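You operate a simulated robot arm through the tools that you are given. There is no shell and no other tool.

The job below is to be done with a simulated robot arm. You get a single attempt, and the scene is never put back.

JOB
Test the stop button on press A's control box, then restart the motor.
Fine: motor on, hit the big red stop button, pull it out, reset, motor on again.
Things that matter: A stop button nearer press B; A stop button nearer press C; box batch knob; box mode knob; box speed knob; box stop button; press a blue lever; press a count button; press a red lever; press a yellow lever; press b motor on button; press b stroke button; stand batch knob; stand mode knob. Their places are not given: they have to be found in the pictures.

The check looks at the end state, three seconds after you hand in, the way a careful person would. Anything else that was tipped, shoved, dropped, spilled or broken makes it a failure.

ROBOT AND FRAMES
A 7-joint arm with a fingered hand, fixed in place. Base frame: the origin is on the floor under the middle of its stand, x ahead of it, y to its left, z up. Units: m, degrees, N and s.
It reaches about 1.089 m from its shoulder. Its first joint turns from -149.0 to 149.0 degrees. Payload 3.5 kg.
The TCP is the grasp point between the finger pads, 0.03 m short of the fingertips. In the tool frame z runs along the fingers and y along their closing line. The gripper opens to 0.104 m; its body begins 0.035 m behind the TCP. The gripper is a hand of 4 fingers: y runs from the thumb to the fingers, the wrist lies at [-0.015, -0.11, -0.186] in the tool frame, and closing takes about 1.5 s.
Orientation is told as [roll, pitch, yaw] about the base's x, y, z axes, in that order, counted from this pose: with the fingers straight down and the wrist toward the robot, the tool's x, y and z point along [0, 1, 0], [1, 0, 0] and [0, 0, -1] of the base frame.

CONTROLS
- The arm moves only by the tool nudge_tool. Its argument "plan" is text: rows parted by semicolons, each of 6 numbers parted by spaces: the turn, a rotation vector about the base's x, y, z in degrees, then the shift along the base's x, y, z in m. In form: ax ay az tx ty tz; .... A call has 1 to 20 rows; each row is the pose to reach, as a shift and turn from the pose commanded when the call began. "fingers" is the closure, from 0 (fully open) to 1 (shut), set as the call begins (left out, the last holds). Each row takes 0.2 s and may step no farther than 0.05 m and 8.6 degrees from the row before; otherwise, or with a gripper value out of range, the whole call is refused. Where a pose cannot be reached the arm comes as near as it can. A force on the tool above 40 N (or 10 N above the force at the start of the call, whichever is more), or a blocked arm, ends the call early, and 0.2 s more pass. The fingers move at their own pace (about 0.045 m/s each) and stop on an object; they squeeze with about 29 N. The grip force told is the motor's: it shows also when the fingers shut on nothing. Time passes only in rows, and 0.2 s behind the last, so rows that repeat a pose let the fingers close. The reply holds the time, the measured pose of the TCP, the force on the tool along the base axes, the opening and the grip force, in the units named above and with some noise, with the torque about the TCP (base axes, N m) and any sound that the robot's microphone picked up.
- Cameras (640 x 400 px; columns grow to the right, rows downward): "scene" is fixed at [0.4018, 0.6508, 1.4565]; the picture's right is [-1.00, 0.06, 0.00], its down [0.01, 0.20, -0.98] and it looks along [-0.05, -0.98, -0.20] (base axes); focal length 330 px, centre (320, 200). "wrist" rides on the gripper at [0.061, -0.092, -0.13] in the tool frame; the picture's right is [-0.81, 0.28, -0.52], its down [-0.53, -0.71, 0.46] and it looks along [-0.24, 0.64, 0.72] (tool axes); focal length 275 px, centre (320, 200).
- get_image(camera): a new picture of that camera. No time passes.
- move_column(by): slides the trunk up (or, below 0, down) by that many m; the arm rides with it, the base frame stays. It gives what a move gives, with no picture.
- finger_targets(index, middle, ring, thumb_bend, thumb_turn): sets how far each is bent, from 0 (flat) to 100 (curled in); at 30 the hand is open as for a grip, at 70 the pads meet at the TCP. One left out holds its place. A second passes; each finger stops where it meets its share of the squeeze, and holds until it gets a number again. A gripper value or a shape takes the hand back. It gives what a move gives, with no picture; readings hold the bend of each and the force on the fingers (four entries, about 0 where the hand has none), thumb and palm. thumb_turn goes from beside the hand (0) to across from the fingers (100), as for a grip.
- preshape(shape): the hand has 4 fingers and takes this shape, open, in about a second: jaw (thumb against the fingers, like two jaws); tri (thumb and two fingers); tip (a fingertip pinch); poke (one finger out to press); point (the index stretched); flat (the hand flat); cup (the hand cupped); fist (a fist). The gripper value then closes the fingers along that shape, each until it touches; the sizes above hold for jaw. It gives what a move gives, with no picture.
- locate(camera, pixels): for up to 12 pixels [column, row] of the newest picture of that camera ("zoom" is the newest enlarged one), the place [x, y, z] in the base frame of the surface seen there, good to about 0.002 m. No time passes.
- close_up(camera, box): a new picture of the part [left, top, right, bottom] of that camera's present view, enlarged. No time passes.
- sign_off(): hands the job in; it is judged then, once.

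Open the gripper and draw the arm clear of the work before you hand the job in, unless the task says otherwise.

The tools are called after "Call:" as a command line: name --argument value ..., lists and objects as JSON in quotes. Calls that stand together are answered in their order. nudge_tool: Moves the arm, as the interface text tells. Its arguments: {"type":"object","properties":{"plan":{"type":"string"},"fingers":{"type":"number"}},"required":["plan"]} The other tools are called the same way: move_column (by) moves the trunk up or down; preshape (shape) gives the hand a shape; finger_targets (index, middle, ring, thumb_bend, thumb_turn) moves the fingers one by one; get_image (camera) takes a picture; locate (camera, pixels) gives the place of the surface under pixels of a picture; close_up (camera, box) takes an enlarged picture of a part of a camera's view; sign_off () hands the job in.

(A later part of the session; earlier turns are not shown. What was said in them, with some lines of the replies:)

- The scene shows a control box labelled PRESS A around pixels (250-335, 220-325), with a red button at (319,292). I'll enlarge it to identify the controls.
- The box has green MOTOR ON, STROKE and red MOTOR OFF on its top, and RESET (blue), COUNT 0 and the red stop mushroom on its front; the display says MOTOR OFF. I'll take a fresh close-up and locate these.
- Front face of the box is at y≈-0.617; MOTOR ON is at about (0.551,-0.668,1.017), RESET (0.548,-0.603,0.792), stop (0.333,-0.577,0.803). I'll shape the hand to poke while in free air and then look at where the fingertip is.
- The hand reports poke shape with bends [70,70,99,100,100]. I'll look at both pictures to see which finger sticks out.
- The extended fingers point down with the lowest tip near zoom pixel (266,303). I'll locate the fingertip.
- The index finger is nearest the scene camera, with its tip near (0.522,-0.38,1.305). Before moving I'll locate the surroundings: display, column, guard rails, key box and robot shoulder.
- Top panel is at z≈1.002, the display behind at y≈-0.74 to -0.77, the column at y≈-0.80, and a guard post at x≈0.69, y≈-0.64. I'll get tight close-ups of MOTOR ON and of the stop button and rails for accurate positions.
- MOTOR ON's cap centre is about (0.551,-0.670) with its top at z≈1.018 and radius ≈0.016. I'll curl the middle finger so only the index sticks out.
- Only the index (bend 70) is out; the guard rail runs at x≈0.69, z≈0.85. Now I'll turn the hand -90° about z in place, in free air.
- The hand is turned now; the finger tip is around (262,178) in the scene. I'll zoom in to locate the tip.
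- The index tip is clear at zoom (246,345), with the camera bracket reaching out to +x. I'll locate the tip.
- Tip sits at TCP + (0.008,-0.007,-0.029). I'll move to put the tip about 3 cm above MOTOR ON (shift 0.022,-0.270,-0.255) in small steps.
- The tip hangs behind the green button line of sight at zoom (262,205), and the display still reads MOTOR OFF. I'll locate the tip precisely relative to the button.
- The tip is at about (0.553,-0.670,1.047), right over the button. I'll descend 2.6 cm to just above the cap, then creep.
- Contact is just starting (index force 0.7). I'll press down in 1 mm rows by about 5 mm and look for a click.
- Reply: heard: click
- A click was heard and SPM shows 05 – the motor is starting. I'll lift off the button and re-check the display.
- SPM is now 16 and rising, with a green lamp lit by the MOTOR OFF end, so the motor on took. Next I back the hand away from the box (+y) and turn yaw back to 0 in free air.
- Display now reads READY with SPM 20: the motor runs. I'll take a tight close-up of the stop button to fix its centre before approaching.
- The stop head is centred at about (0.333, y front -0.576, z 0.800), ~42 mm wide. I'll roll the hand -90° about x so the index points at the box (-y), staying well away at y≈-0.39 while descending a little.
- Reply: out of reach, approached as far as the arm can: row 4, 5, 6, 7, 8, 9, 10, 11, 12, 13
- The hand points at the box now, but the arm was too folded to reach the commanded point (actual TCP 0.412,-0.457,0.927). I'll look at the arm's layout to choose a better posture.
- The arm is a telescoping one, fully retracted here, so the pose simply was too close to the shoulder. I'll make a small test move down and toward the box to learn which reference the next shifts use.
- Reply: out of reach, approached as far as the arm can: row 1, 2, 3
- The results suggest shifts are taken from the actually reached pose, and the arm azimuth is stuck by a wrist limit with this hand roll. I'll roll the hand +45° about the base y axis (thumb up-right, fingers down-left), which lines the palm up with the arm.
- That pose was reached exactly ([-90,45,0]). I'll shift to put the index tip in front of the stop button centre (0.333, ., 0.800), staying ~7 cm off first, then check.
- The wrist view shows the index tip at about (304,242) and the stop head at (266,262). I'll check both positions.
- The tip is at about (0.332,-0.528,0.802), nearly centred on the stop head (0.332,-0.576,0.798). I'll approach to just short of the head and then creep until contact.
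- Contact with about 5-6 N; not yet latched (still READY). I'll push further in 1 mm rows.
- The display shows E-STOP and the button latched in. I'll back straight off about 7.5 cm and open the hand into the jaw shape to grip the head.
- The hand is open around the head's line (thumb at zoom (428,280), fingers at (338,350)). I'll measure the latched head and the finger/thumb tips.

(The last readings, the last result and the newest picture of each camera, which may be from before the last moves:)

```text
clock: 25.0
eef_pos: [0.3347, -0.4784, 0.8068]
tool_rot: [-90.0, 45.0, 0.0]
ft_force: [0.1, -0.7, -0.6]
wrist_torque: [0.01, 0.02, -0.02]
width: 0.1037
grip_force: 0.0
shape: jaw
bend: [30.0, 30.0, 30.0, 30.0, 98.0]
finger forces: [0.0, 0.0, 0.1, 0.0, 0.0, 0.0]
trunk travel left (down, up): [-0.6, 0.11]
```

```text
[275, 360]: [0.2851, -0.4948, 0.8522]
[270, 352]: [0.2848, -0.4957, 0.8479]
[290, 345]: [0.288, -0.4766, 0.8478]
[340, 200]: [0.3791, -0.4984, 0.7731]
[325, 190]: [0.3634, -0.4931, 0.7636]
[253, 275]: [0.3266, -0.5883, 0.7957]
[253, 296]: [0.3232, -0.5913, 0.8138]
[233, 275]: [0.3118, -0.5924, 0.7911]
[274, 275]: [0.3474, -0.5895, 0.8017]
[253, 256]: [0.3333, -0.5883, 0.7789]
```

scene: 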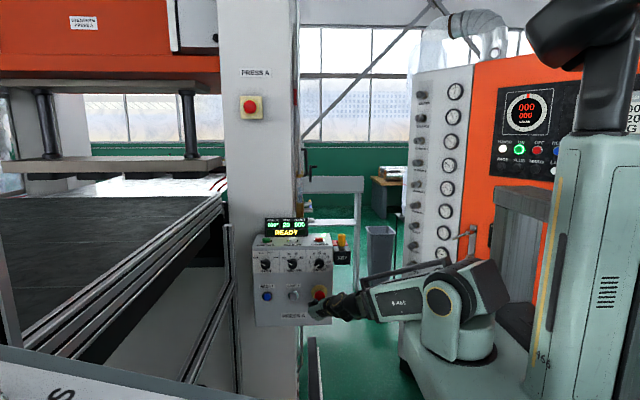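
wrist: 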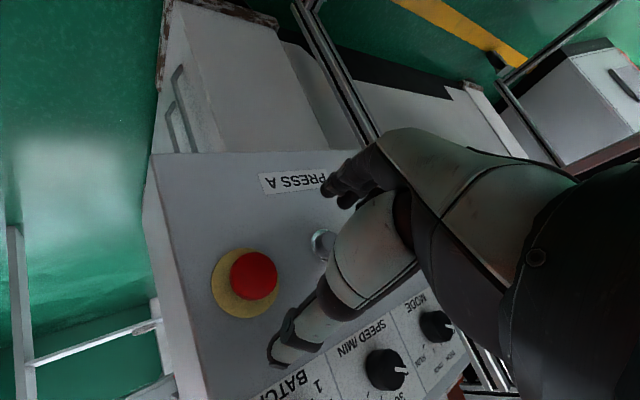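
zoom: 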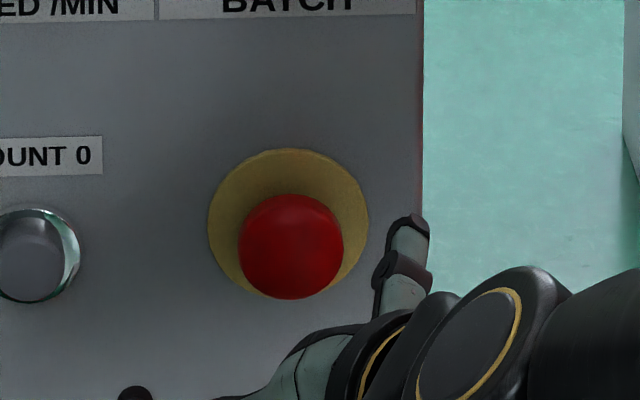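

Latched head front is at y≈-0.588, centre about (0.332, 0.798); thumb tip (0.285,-0.50,0.850) and fingers (0.37,-0.50,0.768) straddle it. I'll centre the TCP on the head, narrow the opening slightly, and advance so the fingertips end just short of the yellow plate.

Call:
nudge_tool --plan "0 0 0 -0.002 0 -0.005; 0 0 0 -0.003 -0.015 -0.009; 0 0 0 -0.003 -0.035 -0.009; 0 0 0 -0.003 -0.055 -0.009; 0 0 0 -0.003 -0.075 -0.009; 0 0 0 -0.003 -0.085 -0.009; 0 0 0 -0.003 -0.093 -0.009; 0 0 0 -0.003 -0.093 -0.009" --fingers 0.2

Call:
get_image --camera "wrist"

Call:
close_up --camera "wrist" --box '[200, 140, 400, 380]'

Call:
close_up --camera "scene" --box '[290, 260, 350, 320]'

```text
clock: 26.8
eef_pos: [0.3314, -0.57, 0.7978]
tool_rot: [-90.0, 45.0, 0.0]
ft_force: [-0.6, -0.6, 0.9]
wrist_torque: [0.0, 0.01, 0.03]
width: 0.0836
grip_force: 0.0
shape: jaw
bend: [27.0, 34.0, 32.0, 49.0, 99.0]
finger forces: [0.0, 0.1, 0.0, 0.0, 0.0, 0.0]
trunk travel left (down, up): [-0.6, 0.11]
```

```text
taken
```

wrist: 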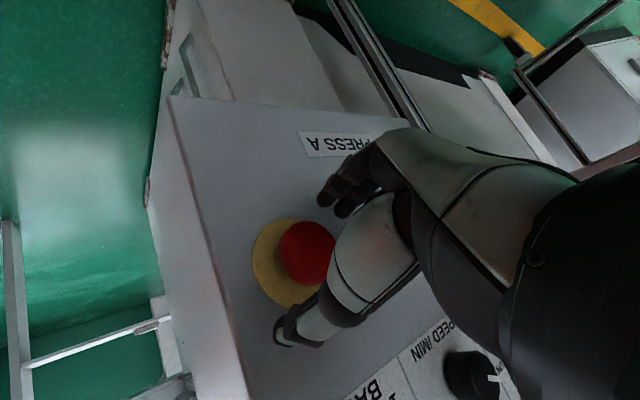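

```text
1.67 times, centred on (300, 260) of wrist
```

zoom: 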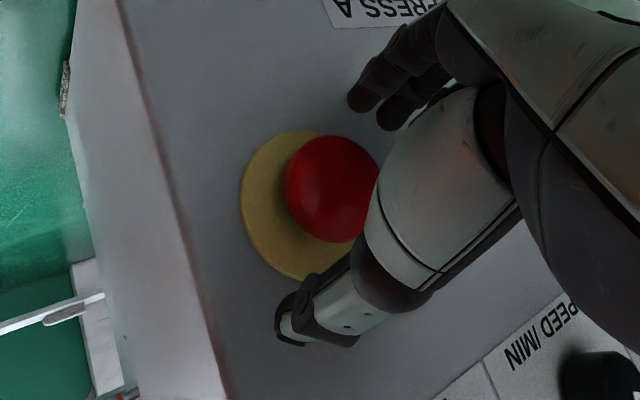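

```text
6.67 times, centred on (320, 290) of scene
```

zoom: 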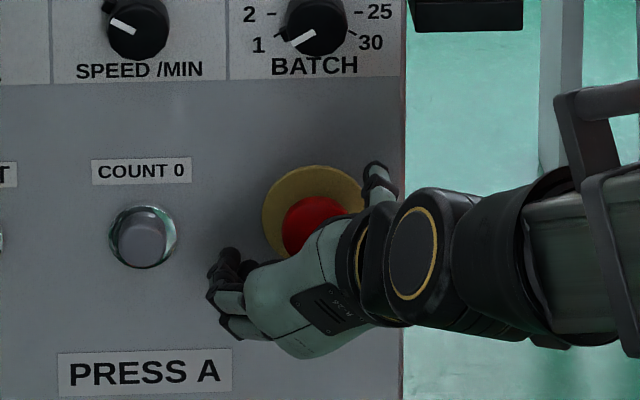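

The head sits between thumb and fingers. I'll measure tip depths against the plate (y≈-0.614) before going the last bit.

Call:
locate --camera "wrist" --pixels '[[277, 330], [285, 340], [292, 318], [325, 197], [343, 210], [335, 190], [308, 250], [290, 240], [265, 280], [320, 280]]'

```text
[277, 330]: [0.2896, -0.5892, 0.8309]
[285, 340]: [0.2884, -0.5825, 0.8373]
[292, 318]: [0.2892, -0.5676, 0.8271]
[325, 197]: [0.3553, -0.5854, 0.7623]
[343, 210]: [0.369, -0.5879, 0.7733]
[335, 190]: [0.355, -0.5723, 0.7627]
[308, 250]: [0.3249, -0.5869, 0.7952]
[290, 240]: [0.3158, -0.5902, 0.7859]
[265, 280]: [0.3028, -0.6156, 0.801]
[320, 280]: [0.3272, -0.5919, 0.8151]
```

Tips are at y≈-0.59 while the head rim lies about -0.59 to -0.605. I'll advance 8 mm more and close on the head, holding the pose.

Call:
nudge_tool --plan "0 0 0 0 -0.004 0; 0 0 0 0 -0.008 0; 0 0 0 0 -0.008 0"

Call:
nudge_tool --plan "0 0 0 0 0 0; 0 0 0 0 0 0; 0 0 0 0 0 0; 0 0 0 0 0 0; 0 0 0 0 0 0; 0 0 0 0 0 0; 0 0 0 0 0 0; 0 0 0 0 0 0" --fingers 1.0

Call:
close_up --camera "wrist" --box '[200, 140, 400, 380]'

Call:
close_up --camera "scene" --box '[250, 215, 350, 330]'

```text
clock: 27.6
eef_pos: [0.331, -0.5787, 0.7988]
tool_rot: [-89.9, 45.0, -0.1]
ft_force: [-0.1, 0.0, -0.1]
wrist_torque: [0.0, -0.01, 0.02]
width: 0.0835
grip_force: 0.0
shape: jaw
bend: [27.0, 34.0, 32.0, 49.0, 99.0]
finger forces: [0.0, 0.1, 0.0, 0.0, 0.0, 0.0]
trunk travel left (down, up): [-0.6, 0.11]
```

```text
clock: 29.4
eef_pos: [0.3304, -0.5785, 0.7985]
tool_rot: [-90.0, 45.0, -0.1]
ft_force: [-2.9, -6.7, 5.3]
wrist_torque: [-0.16, -0.02, -0.1]
width: 0.0355
grip_force: 29.3
shape: jaw
bend: [74.0, 51.0, 52.0, 74.0, 100.0]
finger forces: [14.2, 7.2, 0.0, 0.0, 27.2, 0.1]
trunk travel left (down, up): [-0.6, 0.11]
```

```text
1.67 times, centred on (300, 260) of wrist
```

zoom: 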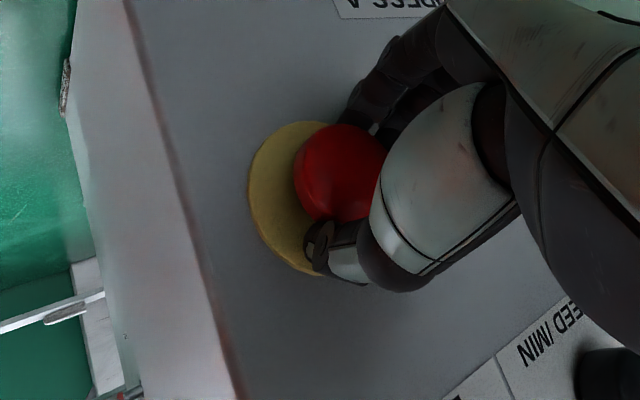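

```text
3.48 times, centred on (300, 272) of scene
```

zoom: 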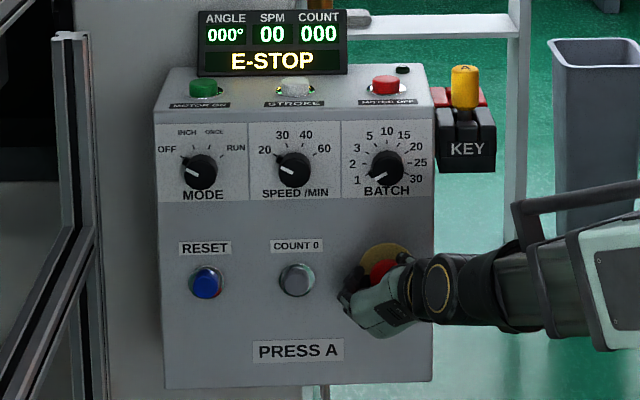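

The head is gripped with about 29 N (index 14, middle 7, thumb 27). Now I'll pull straight out (+y) in small steps.

Call:
nudge_tool --plan "0 0 0 0 0.002 0; 0 0 0 0 0.004 0; 0 0 0 0 0.006 0; 0 0 0 0 0.008 0; 0 0 0 0 0.010 0; 0 0 0 0 0.012 0"

Call:
close_up --camera "wrist" --box '[200, 140, 400, 380]'

Call:
close_up --camera "scene" --box '[250, 215, 350, 330]'

```text
clock: 30.8
eef_pos: [0.3318, -0.5675, 0.7989]
tool_rot: [-90.1, 44.9, -0.2]
ft_force: [-2.4, -22.6, 9.3]
wrist_torque: [-0.31, -0.12, -0.2]
width: 0.0341
grip_force: 29.3
shape: jaw
bend: [74.0, 51.0, 52.0, 74.0, 100.0]
finger forces: [16.5, 9.7, 0.0, 0.0, 28.5, 0.0]
trunk travel left (down, up): [-0.6, 0.11]
```

```text
1.67 times, centred on (300, 260) of wrist
```

zoom: 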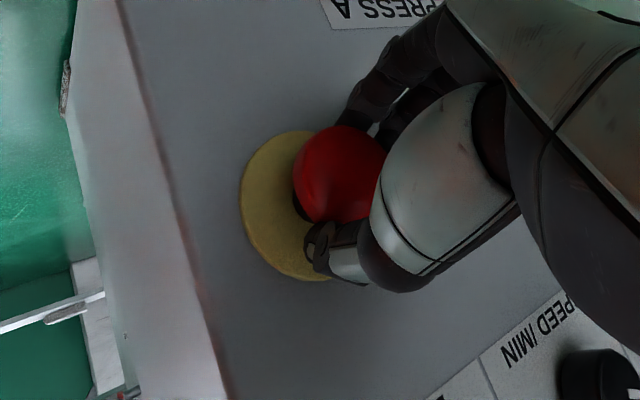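

```text
3.48 times, centred on (300, 272) of scene
```

zoom: 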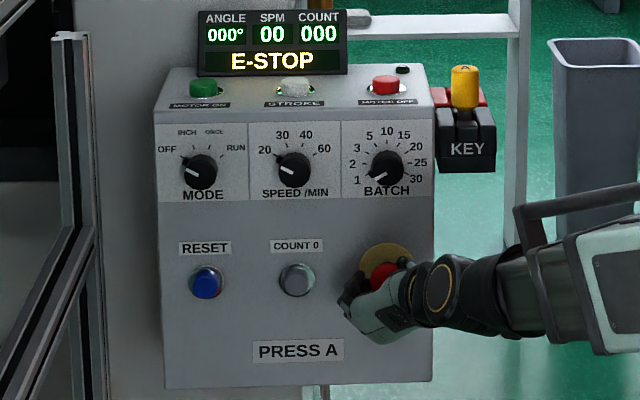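

The head came out about 11 mm with the hand (dark stem now visible) and pull force is ~23 N. I'll check the head's depth.

Call:
get_image --camera "wrist"

Call:
locate --camera "wrist" --pixels '[[310, 245], [300, 235], [315, 255], [320, 265], [300, 260], [307, 225], [265, 260]]'

```text
taken
```

wrist: 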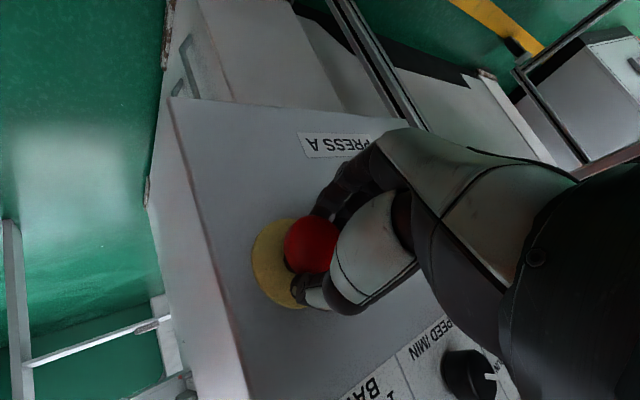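

```text
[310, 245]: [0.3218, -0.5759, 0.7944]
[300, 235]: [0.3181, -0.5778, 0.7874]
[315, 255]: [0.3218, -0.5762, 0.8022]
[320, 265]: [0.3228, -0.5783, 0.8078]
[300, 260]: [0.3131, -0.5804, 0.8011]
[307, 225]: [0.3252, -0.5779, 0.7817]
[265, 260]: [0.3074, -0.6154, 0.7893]
```

The head front is back at y≈-0.576, its original out position. I'll pull 2 mm more to be sure it's fully unlatched, then check.

Call:
nudge_tool --plan "0 0 0 0 0.001 0; 0 0 0 0 0.002 0; 0 0 0 0 0.002 0"

Call:
get_image --camera "wrist"

Call:
locate --camera "wrist" --pixels '[[310, 245], [300, 235], [315, 255], [320, 265], [300, 260]]'

```text
clock: 31.6
eef_pos: [0.3311, -0.5653, 0.7993]
tool_rot: [-89.9, 44.9, 0.1]
ft_force: [-1.4, -23.8, 7.6]
wrist_torque: [-0.15, -0.06, 0.01]
width: 0.0327
grip_force: 29.0
shape: jaw
bend: [74.0, 52.0, 52.0, 74.0, 100.0]
finger forces: [11.5, 6.9, 0.1, 0.1, 22.2, 0.1]
trunk travel left (down, up): [-0.6, 0.11]
```

```text
taken
```

wrist: 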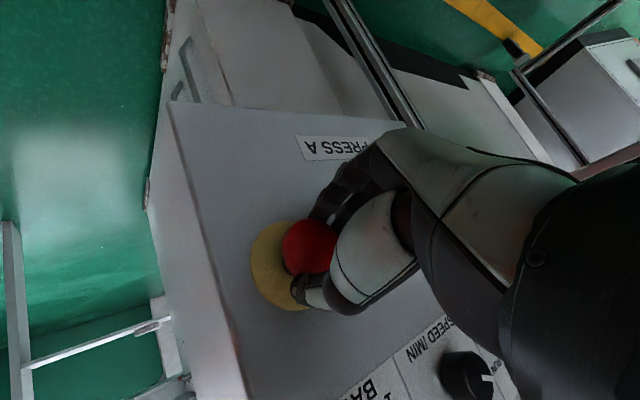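

```text
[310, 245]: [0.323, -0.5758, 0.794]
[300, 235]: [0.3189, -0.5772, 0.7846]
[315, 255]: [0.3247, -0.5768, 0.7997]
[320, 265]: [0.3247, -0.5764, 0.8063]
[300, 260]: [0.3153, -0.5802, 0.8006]
```

The head is at its mechanical stop (same depth, fingers just sliding). I'll open the fingers, then back straight off.

Call:
nudge_tool --plan "0 0 0 0 0 0; 0 0 0 0 0 0; 0 0 0 0 0 0; 0 0 0 0 0 0; 0 0 0 0 0 0; 0 0 0 0 0 0; 0 0 0 0 0 0" --fingers 0.0

Call:
nudge_tool --plan "0 0 0 0 0.015 0; 0 0 0 0 0.030 0; 0 0 0 0 0.050 0; 0 0 0 0 0.070 0; 0 0 0 0 0.085 0"

Call:
close_up --camera "scene" --box '[250, 215, 350, 330]'

Call:
get_image --camera "wrist"

```text
clock: 33.2
eef_pos: [0.3306, -0.564, 0.7987]
tool_rot: [-89.9, 45.1, 0.0]
ft_force: [-0.2, 0.0, -0.4]
wrist_torque: [-0.02, 0.02, 0.01]
width: 0.1037
grip_force: 0.0
shape: jaw
bend: [30.0, 30.0, 30.0, 30.0, 98.0]
finger forces: [0.0, 0.0, 0.1, 0.0, 0.2, 0.1]
trunk travel left (down, up): [-0.6, 0.11]
```

```text
clock: 34.4
eef_pos: [0.3305, -0.4788, 0.7996]
tool_rot: [-90.0, 45.0, 0.1]
ft_force: [-0.1, 0.0, -0.2]
wrist_torque: [-0.02, 0.01, 0.01]
width: 0.1035
grip_force: 0.1
shape: jaw
bend: [30.0, 30.0, 30.0, 30.0, 98.0]
finger forces: [0.0, 0.1, 0.0, 0.0, 0.0, 0.0]
trunk travel left (down, up): [-0.6, 0.11]
```

```text
3.48 times, centred on (300, 272) of scene
```

zoom: 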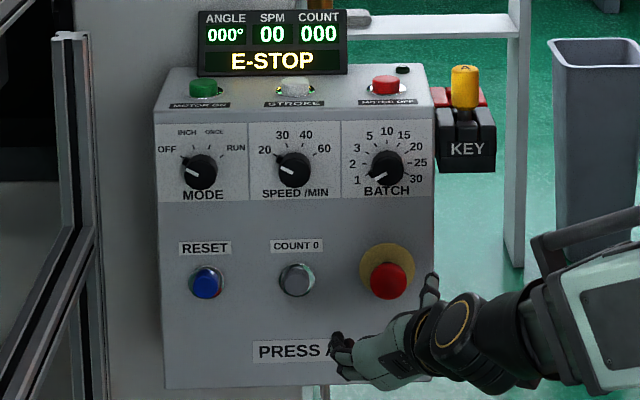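

```text
taken
```

wrist: 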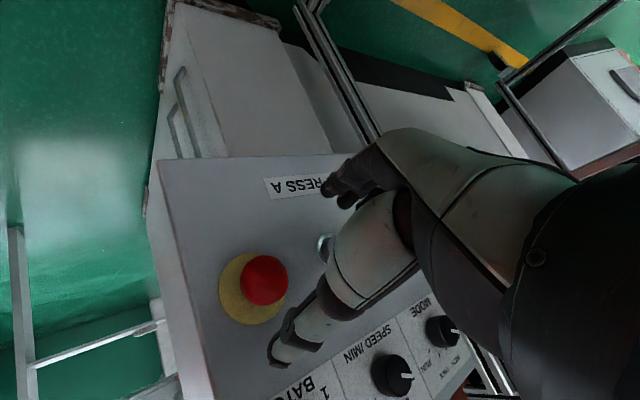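

Head is released; I'll verify that it stays out at its original depth.

Call:
locate --camera "wrist" --pixels '[[264, 279], [264, 265], [275, 285], [250, 280], [230, 300]]'

Call:
close_up --camera "scene" --box '[300, 270, 345, 310]'

Call:
locate --camera "zoom" --pixels '[[290, 245], [290, 270], [310, 260]]'

Call:
close_up --camera "scene" --box '[255, 280, 285, 305]'

```text
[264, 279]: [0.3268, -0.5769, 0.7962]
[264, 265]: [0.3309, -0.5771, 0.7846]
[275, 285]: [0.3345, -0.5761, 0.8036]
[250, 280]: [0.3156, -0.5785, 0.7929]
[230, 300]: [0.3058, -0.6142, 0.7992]
```

```text
10.00 times, centred on (322, 290) of scene
```

zoom: 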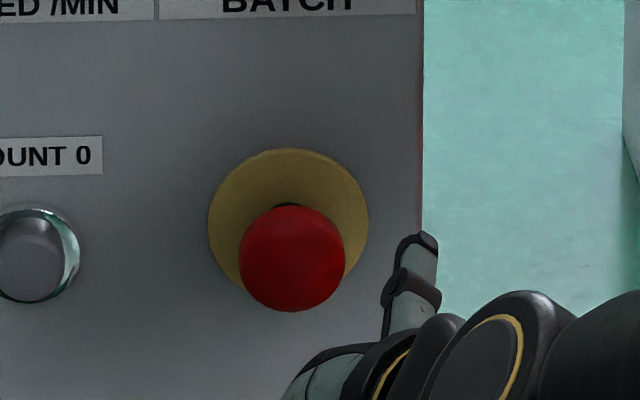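

```text
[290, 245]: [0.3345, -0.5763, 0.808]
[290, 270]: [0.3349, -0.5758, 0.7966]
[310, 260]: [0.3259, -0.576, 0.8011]
```

```text
16.00 times, centred on (270, 292) of scene
```

zoom: 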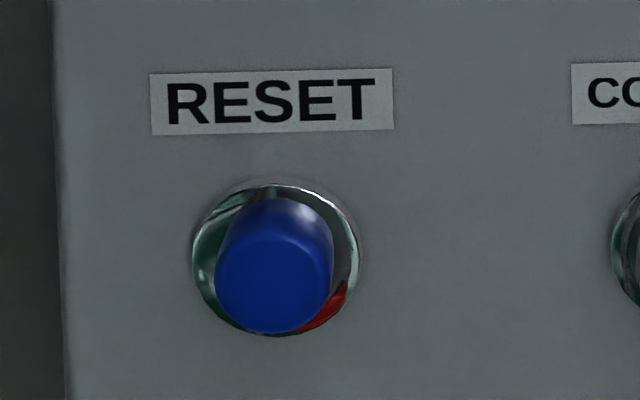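

The stop head stays out at y≈-0.576. Now I'll locate RESET's cap precisely.

Call:
locate --camera "zoom" --pixels '[[273, 285], [235, 285], [315, 285], [273, 255], [273, 315], [273, 330], [200, 260], [355, 260], [275, 190], [275, 225]]'

Call:
finger_targets --index 70 --middle 100 --ring 100 --thumb_bend 100 --thumb_turn 100

```text
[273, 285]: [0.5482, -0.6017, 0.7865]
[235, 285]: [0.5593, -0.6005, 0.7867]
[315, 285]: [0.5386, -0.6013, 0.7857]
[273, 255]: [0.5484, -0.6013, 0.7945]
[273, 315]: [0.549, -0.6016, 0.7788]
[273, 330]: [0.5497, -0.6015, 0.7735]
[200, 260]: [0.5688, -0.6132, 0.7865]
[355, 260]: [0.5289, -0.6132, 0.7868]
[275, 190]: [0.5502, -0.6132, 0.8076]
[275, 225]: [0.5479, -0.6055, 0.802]
```

```text
clock: 35.4
eef_pos: [0.3309, -0.4798, 0.799]
tool_rot: [-90.0, 44.9, -0.1]
ft_force: [-0.6, -0.7, -0.3]
wrist_torque: [0.03, 0.0, -0.04]
width: 0.0049
grip_force: 0.0
shape: fingers
bend: [57.0, 100.0, 100.0, 87.0, 100.0]
finger forces: [0.1, 0.0, 0.0, 0.0, 0.0, 0.0]
trunk travel left (down, up): [-0.6, 0.11]
```

RESET's cap centre is about (0.5485,-0.6015,0.787). Index and thumb got in each other's way (57/87), so I'll use the poke preshape and then curl the middle as before.

Call:
preshape --shape "jaw"

Call:
preshape --shape "poke"

Call:
finger_targets --middle 100 --index 70

```text
clock: 36.3
eef_pos: [0.3305, -0.4795, 0.7989]
tool_rot: [-90.0, 45.0, 0.0]
ft_force: [-0.3, 0.5, 0.0]
wrist_torque: [0.03, 0.0, 0.0]
width: 0.1035
grip_force: 0.1
shape: jaw
bend: [30.0, 30.0, 30.0, 30.0, 98.0]
finger forces: [0.0, 0.0, 0.0, 0.0, 0.1, 0.0]
trunk travel left (down, up): [-0.6, 0.11]
```

```text
clock: 37.2
eef_pos: [0.3311, -0.4796, 0.7992]
tool_rot: [-90.0, 45.0, 0.0]
ft_force: [0.0, -0.6, 1.6]
wrist_torque: [0.03, -0.03, -0.01]
width: 0.0
grip_force: 0.0
shape: poke
bend: [70.0, 70.0, 99.0, 100.0, 100.0]
finger forces: [0.0, 0.0, 0.0, 0.0, 0.0, 0.0]
trunk travel left (down, up): [-0.6, 0.11]
```

```text
clock: 38.2
eef_pos: [0.3305, -0.4791, 0.799]
tool_rot: [-90.0, 45.0, 0.0]
ft_force: [0.1, -0.2, -0.1]
wrist_torque: [-0.02, 0.02, 0.0]
width: 0.0311
grip_force: 0.1
shape: fingers
bend: [70.0, 100.0, 99.0, 100.0, 100.0]
finger forces: [0.0, 0.0, 0.0, 0.1, 0.1, 0.0]
trunk travel left (down, up): [-0.6, 0.11]
```

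Index alone is out again. I'll travel sideways in front of the box to RESET, keeping the tip about 9 cm off the panel.

Call:
nudge_tool --plan "0 0 0 0.040 0 0; 0 0 0 0.080 0 0; 0 0 0 0.120 0 0; 0 0 0 0.160 0 0; 0 0 0 0.195 0 0; 0 0 0 0.218 0 0; 0 0 0 0.218 -0.020 0; 0 0 0 0.218 -0.040 0; 0 0 0 0.218 -0.040 0"

Call:
get_image --camera "scene"

Call:
get_image --camera "wrist"

Call:
close_up --camera "wrist" --box '[220, 180, 380, 300]'

```text
clock: 40.2
eef_pos: [0.5503, -0.5196, 0.7994]
tool_rot: [-90.0, 45.0, 0.0]
ft_force: [-0.8, -0.8, -0.2]
wrist_torque: [0.0, -0.03, -0.03]
width: 0.0312
grip_force: 0.0
shape: fingers
bend: [70.0, 100.0, 99.0, 100.0, 100.0]
finger forces: [0.0, 0.0, 0.1, 0.1, 0.0, 0.0]
trunk travel left (down, up): [-0.6, 0.11]
```

```text
taken
```

scene: 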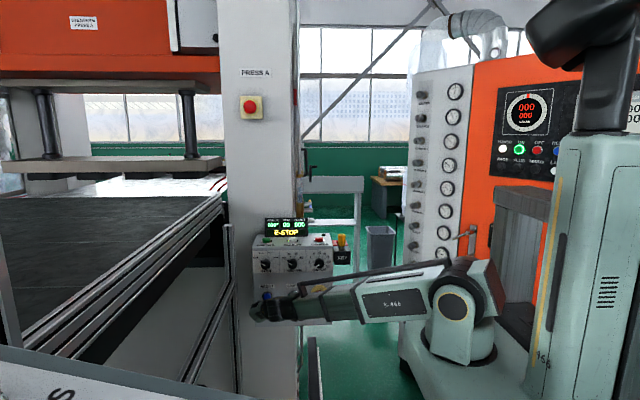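

```text
taken
```

wrist: 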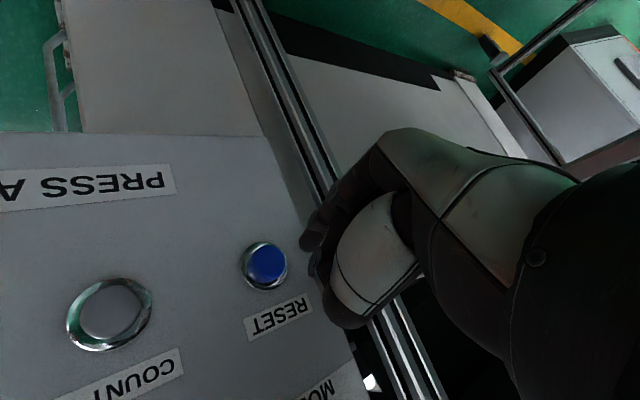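

```text
3.33 times, centred on (300, 240) of wrist
```

zoom: 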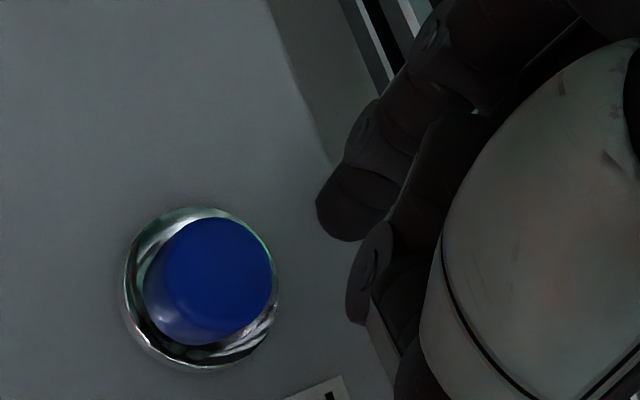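

The index tip (zoom (335,215)) and RESET cap (zoom (215,280)) are in view. I'll verify their positions.

Call:
locate --camera "zoom" --pixels '[[340, 225], [330, 205], [360, 215], [218, 275], [218, 225], [268, 275], [170, 275], [218, 320]]'

```text
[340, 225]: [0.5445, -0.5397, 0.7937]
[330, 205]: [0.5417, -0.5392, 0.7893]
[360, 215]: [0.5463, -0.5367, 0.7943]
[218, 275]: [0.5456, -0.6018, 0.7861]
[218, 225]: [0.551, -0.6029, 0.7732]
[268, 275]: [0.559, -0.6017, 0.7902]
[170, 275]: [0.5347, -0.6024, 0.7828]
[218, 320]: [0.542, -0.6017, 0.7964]
```

Tip is aligned with RESET (~(0.547, ., 0.787)). I'll approach to contact (about -5.3 cm) then press in 1 mm rows.

Call:
nudge_tool --plan "0 0 0 0 -0.015 -0.001; 0 0 0 0 -0.030 -0.001; 0 0 0 0 -0.042 -0.001; 0 0 0 0 -0.048 -0.001; 0 0 0 0 -0.051 -0.001; 0 0 0 0 -0.053 -0.001; 0 0 0 0 -0.054 -0.001"

Call:
close_up --camera "wrist" --box '[220, 180, 380, 300]'

```text
clock: 41.8
eef_pos: [0.5484, -0.5727, 0.7982]
tool_rot: [-90.0, 45.1, 0.0]
ft_force: [-0.7, 1.4, 0.3]
wrist_torque: [0.04, 0.01, 0.01]
width: 0.0309
grip_force: 0.6
shape: fingers
bend: [70.0, 100.0, 99.0, 100.0, 100.0]
finger forces: [1.8, 0.0, 0.1, 0.1, 0.1, 0.0]
trunk travel left (down, up): [-0.6, 0.11]
```

```text
3.33 times, centred on (300, 240) of wrist
```

zoom: 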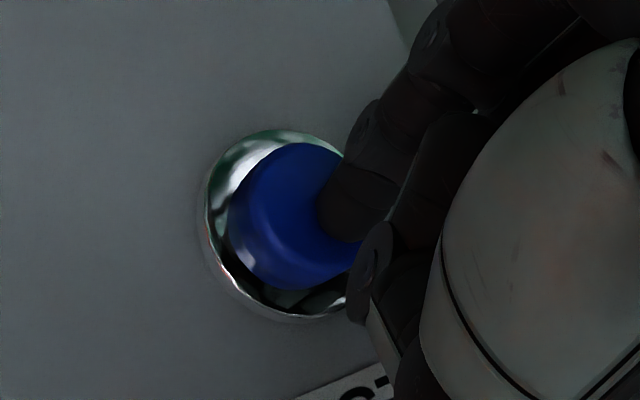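

Contact on the RESET cap at 1.8 N. I'll press further in 1 mm rows and listen for a click.

Call:
nudge_tool --plan "0 0 0 0 -0.001 0; 0 0 0 0 -0.002 0; 0 0 0 0 -0.003 0; 0 0 0 0 -0.004 0"

Call:
close_up --camera "scene" --box '[240, 210, 350, 330]'

```text
clock: 42.8
eef_pos: [0.5493, -0.5777, 0.7979]
tool_rot: [-90.0, 45.0, 0.1]
ft_force: [-1.1, 6.9, -0.5]
wrist_torque: [0.11, -0.04, -0.04]
width: 0.0305
grip_force: 2.7
shape: fingers
bend: [70.0, 100.0, 99.0, 100.0, 100.0]
finger forces: [6.4, 0.1, 0.0, 0.0, 0.0, 0.1]
trunk travel left (down, up): [-0.6, 0.11]
heard: click
```

```text
3.33 times, centred on (295, 270) of scene
```

zoom: 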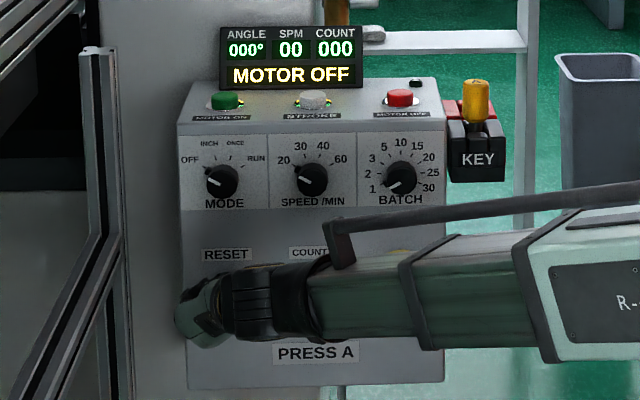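

RESET clicked and the display reads MOTOR OFF again. I'll retreat, then raise the hand clear above box height for the reorientation.

Call:
nudge_tool --plan "0 0 0 0 0.010 0; 0 0 0 0 0.030 0; 0 0 0 0 0.070 0; 0 0 0 0 0.110 0; 0 0 0 0 0.128 0.030; 0 0 0 0 0.128 0.075; 0 0 0 0 0.128 0.120; 0 0 0 0 0.128 0.165; 0 0 0 0 0.128 0.210; 0 0 0 0 0.128 0.255; 0 0 0 0 0.128 0.300; 0 0 0 0 0.128 0.320; 0 0 0 0 0.128 0.320"

Call:
get_image --camera "scene"

Call:
close_up --camera "scene" --box '[240, 205, 360, 335]'

```text
clock: 45.6
eef_pos: [0.5483, -0.4486, 1.1171]
tool_rot: [-90.0, 45.1, 0.1]
ft_force: [-0.2, 0.0, 0.1]
wrist_torque: [-0.03, 0.04, -0.01]
width: 0.0312
grip_force: 0.1
shape: fingers
bend: [70.0, 100.0, 99.0, 100.0, 100.0]
finger forces: [0.0, 0.1, 0.0, 0.0, 0.1, 0.0]
trunk travel left (down, up): [-0.6, 0.11]
```

```text
taken
```

scene: 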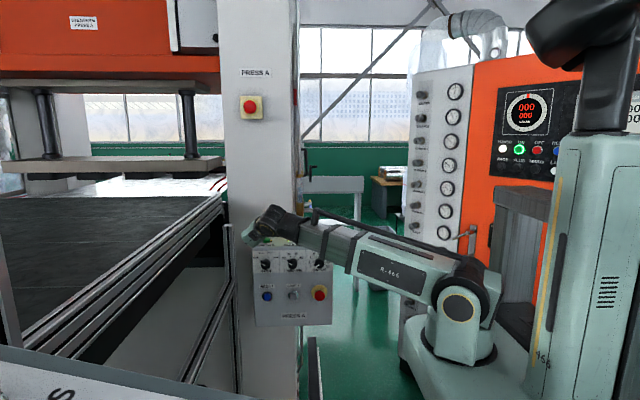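

```text
3.08 times, centred on (300, 270) of scene
```

zoom: 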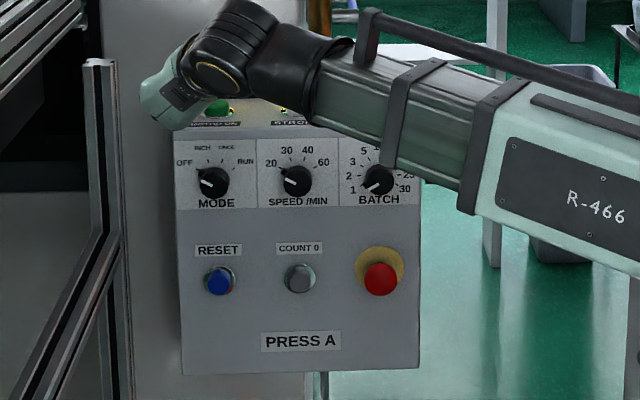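

The hand is above the rail and well in front of the box. I'll undo the 45° roll first.

Call:
nudge_tool --plan "0 -7.5 0 0 0 0.010; 0 -15 0 0 0 0.020; 0 -22.5 0 0 0 0.030; 0 -30 0 0 0 0.040; 0 -37.5 0 0 0 0.050; 0 -45 0 0 0 0.060; 0 -45 0 0 0 0.060"

```text
clock: 47.2
eef_pos: [0.5496, -0.4498, 1.1775]
tool_rot: [-90.0, -0.1, 0.0]
ft_force: [-0.2, 0.3, -0.7]
wrist_torque: [-0.01, 0.02, -0.03]
width: 0.0311
grip_force: 0.1
shape: fingers
bend: [70.0, 100.0, 99.0, 100.0, 100.0]
finger forces: [0.0, 0.0, 0.1, 0.0, 0.0, 0.0]
trunk travel left (down, up): [-0.6, 0.11]
```

Reached exactly. Now rotate +90° about x so the finger points straight down, staying in the same free spot.

Call:
nudge_tool --plan "7.5 0 0 0 0 0; 15 0 0 0 0 0; 22.5 0 0 0 0 0; 30 0 0 0 0 0; 37.5 0 0 0 0 0; 45 0 0 0 0 0; 52.5 0 0 0 0 0; 60 0 0 0 0 0; 67.5 0 0 0 0 0; 75 0 0 0 0 0; 82.5 0 0 0 0 0; 90 0 0 0 0 0; 90 0 0 0 0 0"

Call:
nudge_tool --plan "0 0 -8 0 0 0; 0 0 -16 0 0 0; 0 0 -24 0 0 0; 0 0 -32 0 0 0; 0 0 -40 0 0 0; 0 0 -48 0 0 0; 0 0 -56 0 0 0; 0 0 -64 0 0 0; 0 0 -72 0 0 0; 0 0 -80 0 0 0; 0 0 -88 0 0 0; 0 0 -90 0 0 0; 0 0 -90 0 0 0"

Call:
get_image --camera "scene"

Call:
close_up --camera "scene" --box '[230, 160, 320, 260]'

```text
clock: 50.0
eef_pos: [0.5485, -0.4498, 1.1777]
tool_rot: [0.1, -0.1, 0.0]
ft_force: [0.2, -0.3, 0.7]
wrist_torque: [-0.01, 0.0, 0.0]
width: 0.0312
grip_force: 0.1
shape: fingers
bend: [70.0, 100.0, 99.0, 100.0, 100.0]
finger forces: [0.0, 0.0, 0.0, 0.1, 0.1, 0.1]
trunk travel left (down, up): [-0.6, 0.11]
```

```text
clock: 52.8
eef_pos: [0.5504, -0.45, 1.1775]
tool_rot: [0.0, 0.0, -90.1]
ft_force: [-0.5, -0.3, -0.6]
wrist_torque: [0.01, -0.01, 0.01]
width: 0.0313
grip_force: 0.0
shape: fingers
bend: [70.0, 100.0, 99.0, 100.0, 100.0]
finger forces: [0.1, 0.0, 0.1, 0.1, 0.0, 0.0]
trunk travel left (down, up): [-0.6, 0.11]
```

```text
taken
```

scene: 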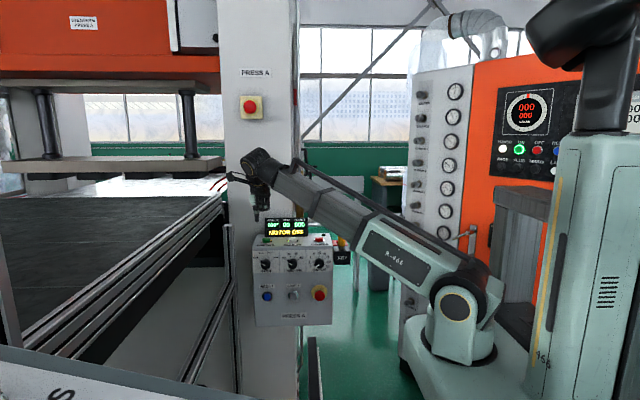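

```text
4.00 times, centred on (275, 210) of scene
```

zoom: 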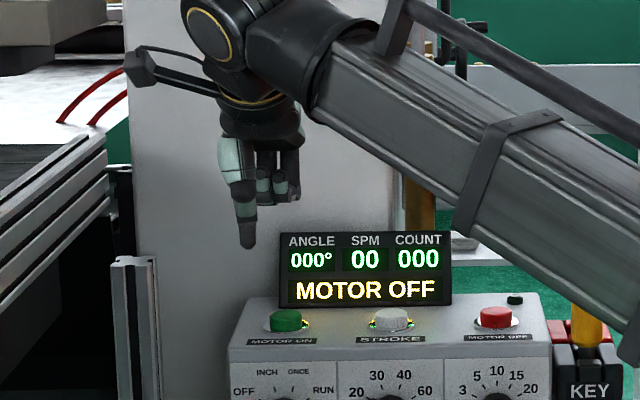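

The finger points down again with yaw -90 and MOTOR OFF shown. I'll move above MOTOR ON as before (TCP ≈ 0.542,-0.663,1.077).

Call:
nudge_tool --plan "0 0 0 -0.002 -0.040 -0.010; 0 0 0 -0.004 -0.080 -0.020; 0 0 0 -0.006 -0.120 -0.035; 0 0 0 -0.008 -0.160 -0.050; 0 0 0 -0.008 -0.195 -0.065; 0 0 0 -0.008 -0.213 -0.085; 0 0 0 -0.008 -0.213 -0.100; 0 0 0 -0.008 -0.213 -0.100"

Call:
get_image --camera "wrist"

Call:
close_up --camera "scene" --box '[255, 215, 295, 250]'

```text
clock: 54.6
eef_pos: [0.5413, -0.6635, 1.0776]
tool_rot: [0.0, 0.0, -90.1]
ft_force: [-0.4, 0.4, -0.6]
wrist_torque: [-0.02, -0.01, 0.0]
width: 0.0313
grip_force: 0.0
shape: fingers
bend: [70.0, 100.0, 99.0, 100.0, 100.0]
finger forces: [0.1, 0.1, 0.0, 0.0, 0.0, 0.0]
trunk travel left (down, up): [-0.6, 0.11]
```

```text
taken
```

wrist: 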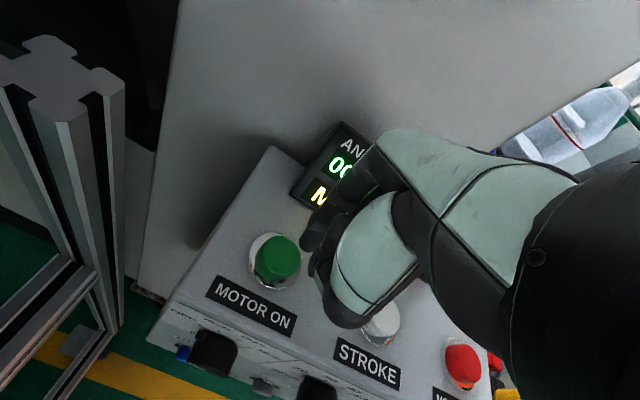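

```text
11.43 times, centred on (275, 232) of scene
```

zoom: 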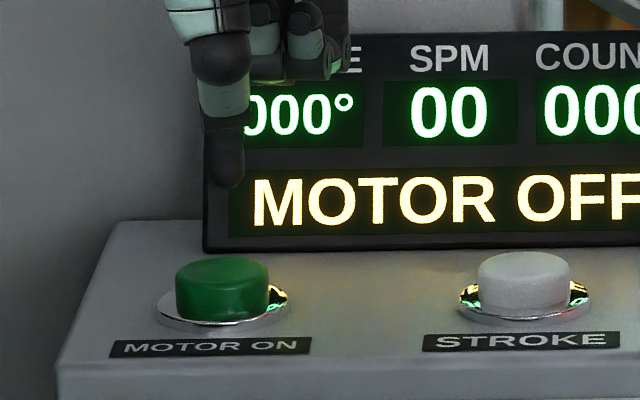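

The alignment matches the first press. I'll descend and press down to the same depth (TCP z≈1.0415).

Call:
nudge_tool --plan "0 0 0 0 0 -0.010; 0 0 0 0 0 -0.020; 0 0 0 0 0 -0.028; 0 0 0 0 0 -0.031; 0 0 0 0 0 -0.032; 0 0 0 0 0 -0.033; 0 0 0 0 0 -0.034; 0 0 0 0 0 -0.035; 0 0 0 0 0 -0.036"

Call:
close_up --camera "scene" --box '[255, 215, 295, 250]'

```text
clock: 56.6
eef_pos: [0.5413, -0.6628, 1.0419]
tool_rot: [0.1, 0.0, -90.1]
ft_force: [0.4, -0.4, 3.2]
wrist_torque: [-0.04, -0.05, 0.04]
width: 0.0314
grip_force: 1.4
shape: fingers
bend: [70.0, 100.0, 99.0, 100.0, 100.0]
finger forces: [2.7, 0.0, 0.0, 0.0, 0.0, 0.0]
trunk travel left (down, up): [-0.6, 0.11]
heard: click
```

```text
11.43 times, centred on (275, 232) of scene
```

zoom: 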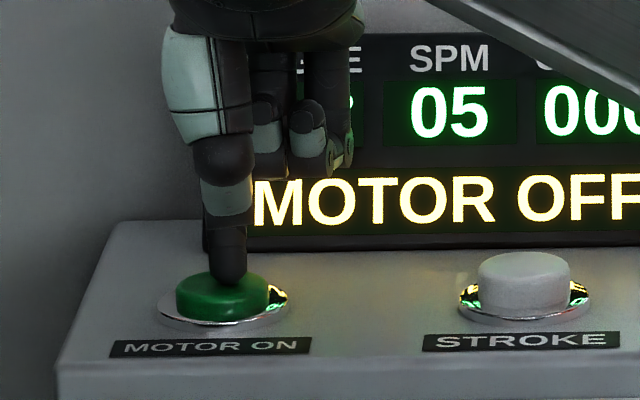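

Click heard and SPM rising (05). I'll lift straight up, then draw the arm back from the box.

Call:
nudge_tool --plan "0 0 0 0 0 0.010; 0 0 0 0 0 0.030; 0 0 0 0 0 0.060; 0 0 0 0 0 0.095; 0 0 0 0 0.040 0.110; 0 0 0 0 0.085 0.125; 0 0 0 0 0.130 0.140; 0 0 0 0 0.175 0.160; 0 0 0 0 0.220 0.180; 0 0 0 0 0.260 0.205; 0 0 0 0 0.260 0.205"

Call:
preshape --shape "jaw"

Call:
nudge_tool --plan "0 0 0 0 0 0; 0 0 0 0 0 0; 0 0 0 0 0 0; 0 0 0 0 0 0; 0 0 0 0 0 0; 0 0 0 0 0 0; 0 0 0 0 0 0; 0 0 0 0 0 0" --fingers 0.0

Call:
get_image --camera "scene"

Call:
close_up --camera "scene" --box '[240, 205, 360, 335]'

```text
clock: 59.0
eef_pos: [0.5395, -0.4008, 1.2483]
tool_rot: [0.0, 0.0, -90.1]
ft_force: [-0.7, -1.1, -0.5]
wrist_torque: [0.01, -0.02, 0.01]
width: 0.031
grip_force: 0.1
shape: fingers
bend: [70.0, 100.0, 99.0, 100.0, 100.0]
finger forces: [0.0, 0.0, 0.0, 0.1, 0.1, 0.0]
trunk travel left (down, up): [-0.6, 0.11]
```

```text
clock: 59.9
eef_pos: [0.5385, -0.4011, 1.2491]
tool_rot: [-0.1, 0.0, -90.0]
ft_force: [0.3, 0.4, -0.2]
wrist_torque: [0.0, 0.0, 0.01]
width: 0.1039
grip_force: 0.0
shape: jaw
bend: [30.0, 30.0, 30.0, 30.0, 98.0]
finger forces: [0.1, 0.1, 0.0, 0.0, 0.0, 0.0]
trunk travel left (down, up): [-0.6, 0.11]
```

```text
clock: 61.7
eef_pos: [0.5403, -0.4007, 1.2477]
tool_rot: [0.1, 0.0, -90.0]
ft_force: [0.0, -0.3, 0.3]
wrist_torque: [-0.04, 0.0, -0.02]
width: 0.1036
grip_force: 0.1
shape: jaw
bend: [30.0, 30.0, 30.0, 30.0, 98.0]
finger forces: [0.1, 0.0, 0.0, 0.0, 0.1, 0.0]
trunk travel left (down, up): [-0.6, 0.11]
```

```text
taken
```

scene: 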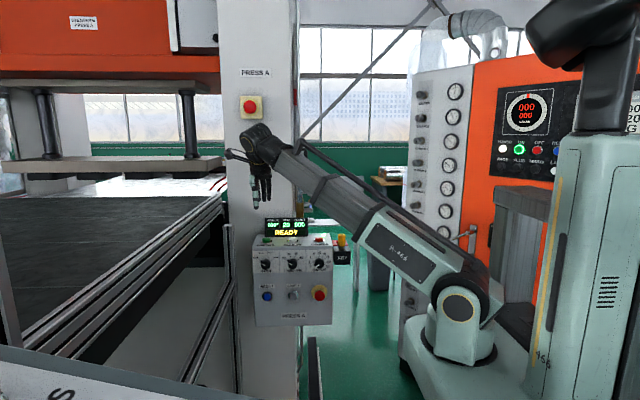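

```text
3.08 times, centred on (300, 270) of scene
```

zoom: 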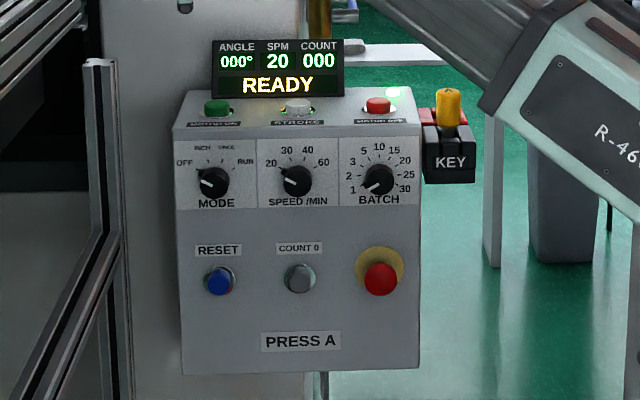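

The display reads READY with SPM 20 and COUNT 000. The stop button is out, the knobs look unchanged, and the hand is open and clear of the box. I'm handing in the job.

Call:
sign_off

```text
The job is handed in.
```

I tested the stop button on press A's control box, and the motor is running again. The job is handed in, but the handover gave no verdict.

| Step | What the panel showed |
|---|---|
| Motor on | Button clicked; display went from MOTOR OFF to READY at 20 SPM |
| Stop button pressed | Button latched in; display showed E-STOP and SPM fell to 00 |
| Stop button pulled out | Button came back to its original position and stayed there when released; display still showed E-STOP |
| Reset | Button clicked; display went to MOTOR OFF |
| Motor on again | Button clicked; display back to READY at 20 SPM |

The count still read 000 at the end. The box's mode, speed and batch knobs look the same as at the start, and I didn't touch anything else. The hand is open and clear of the box.
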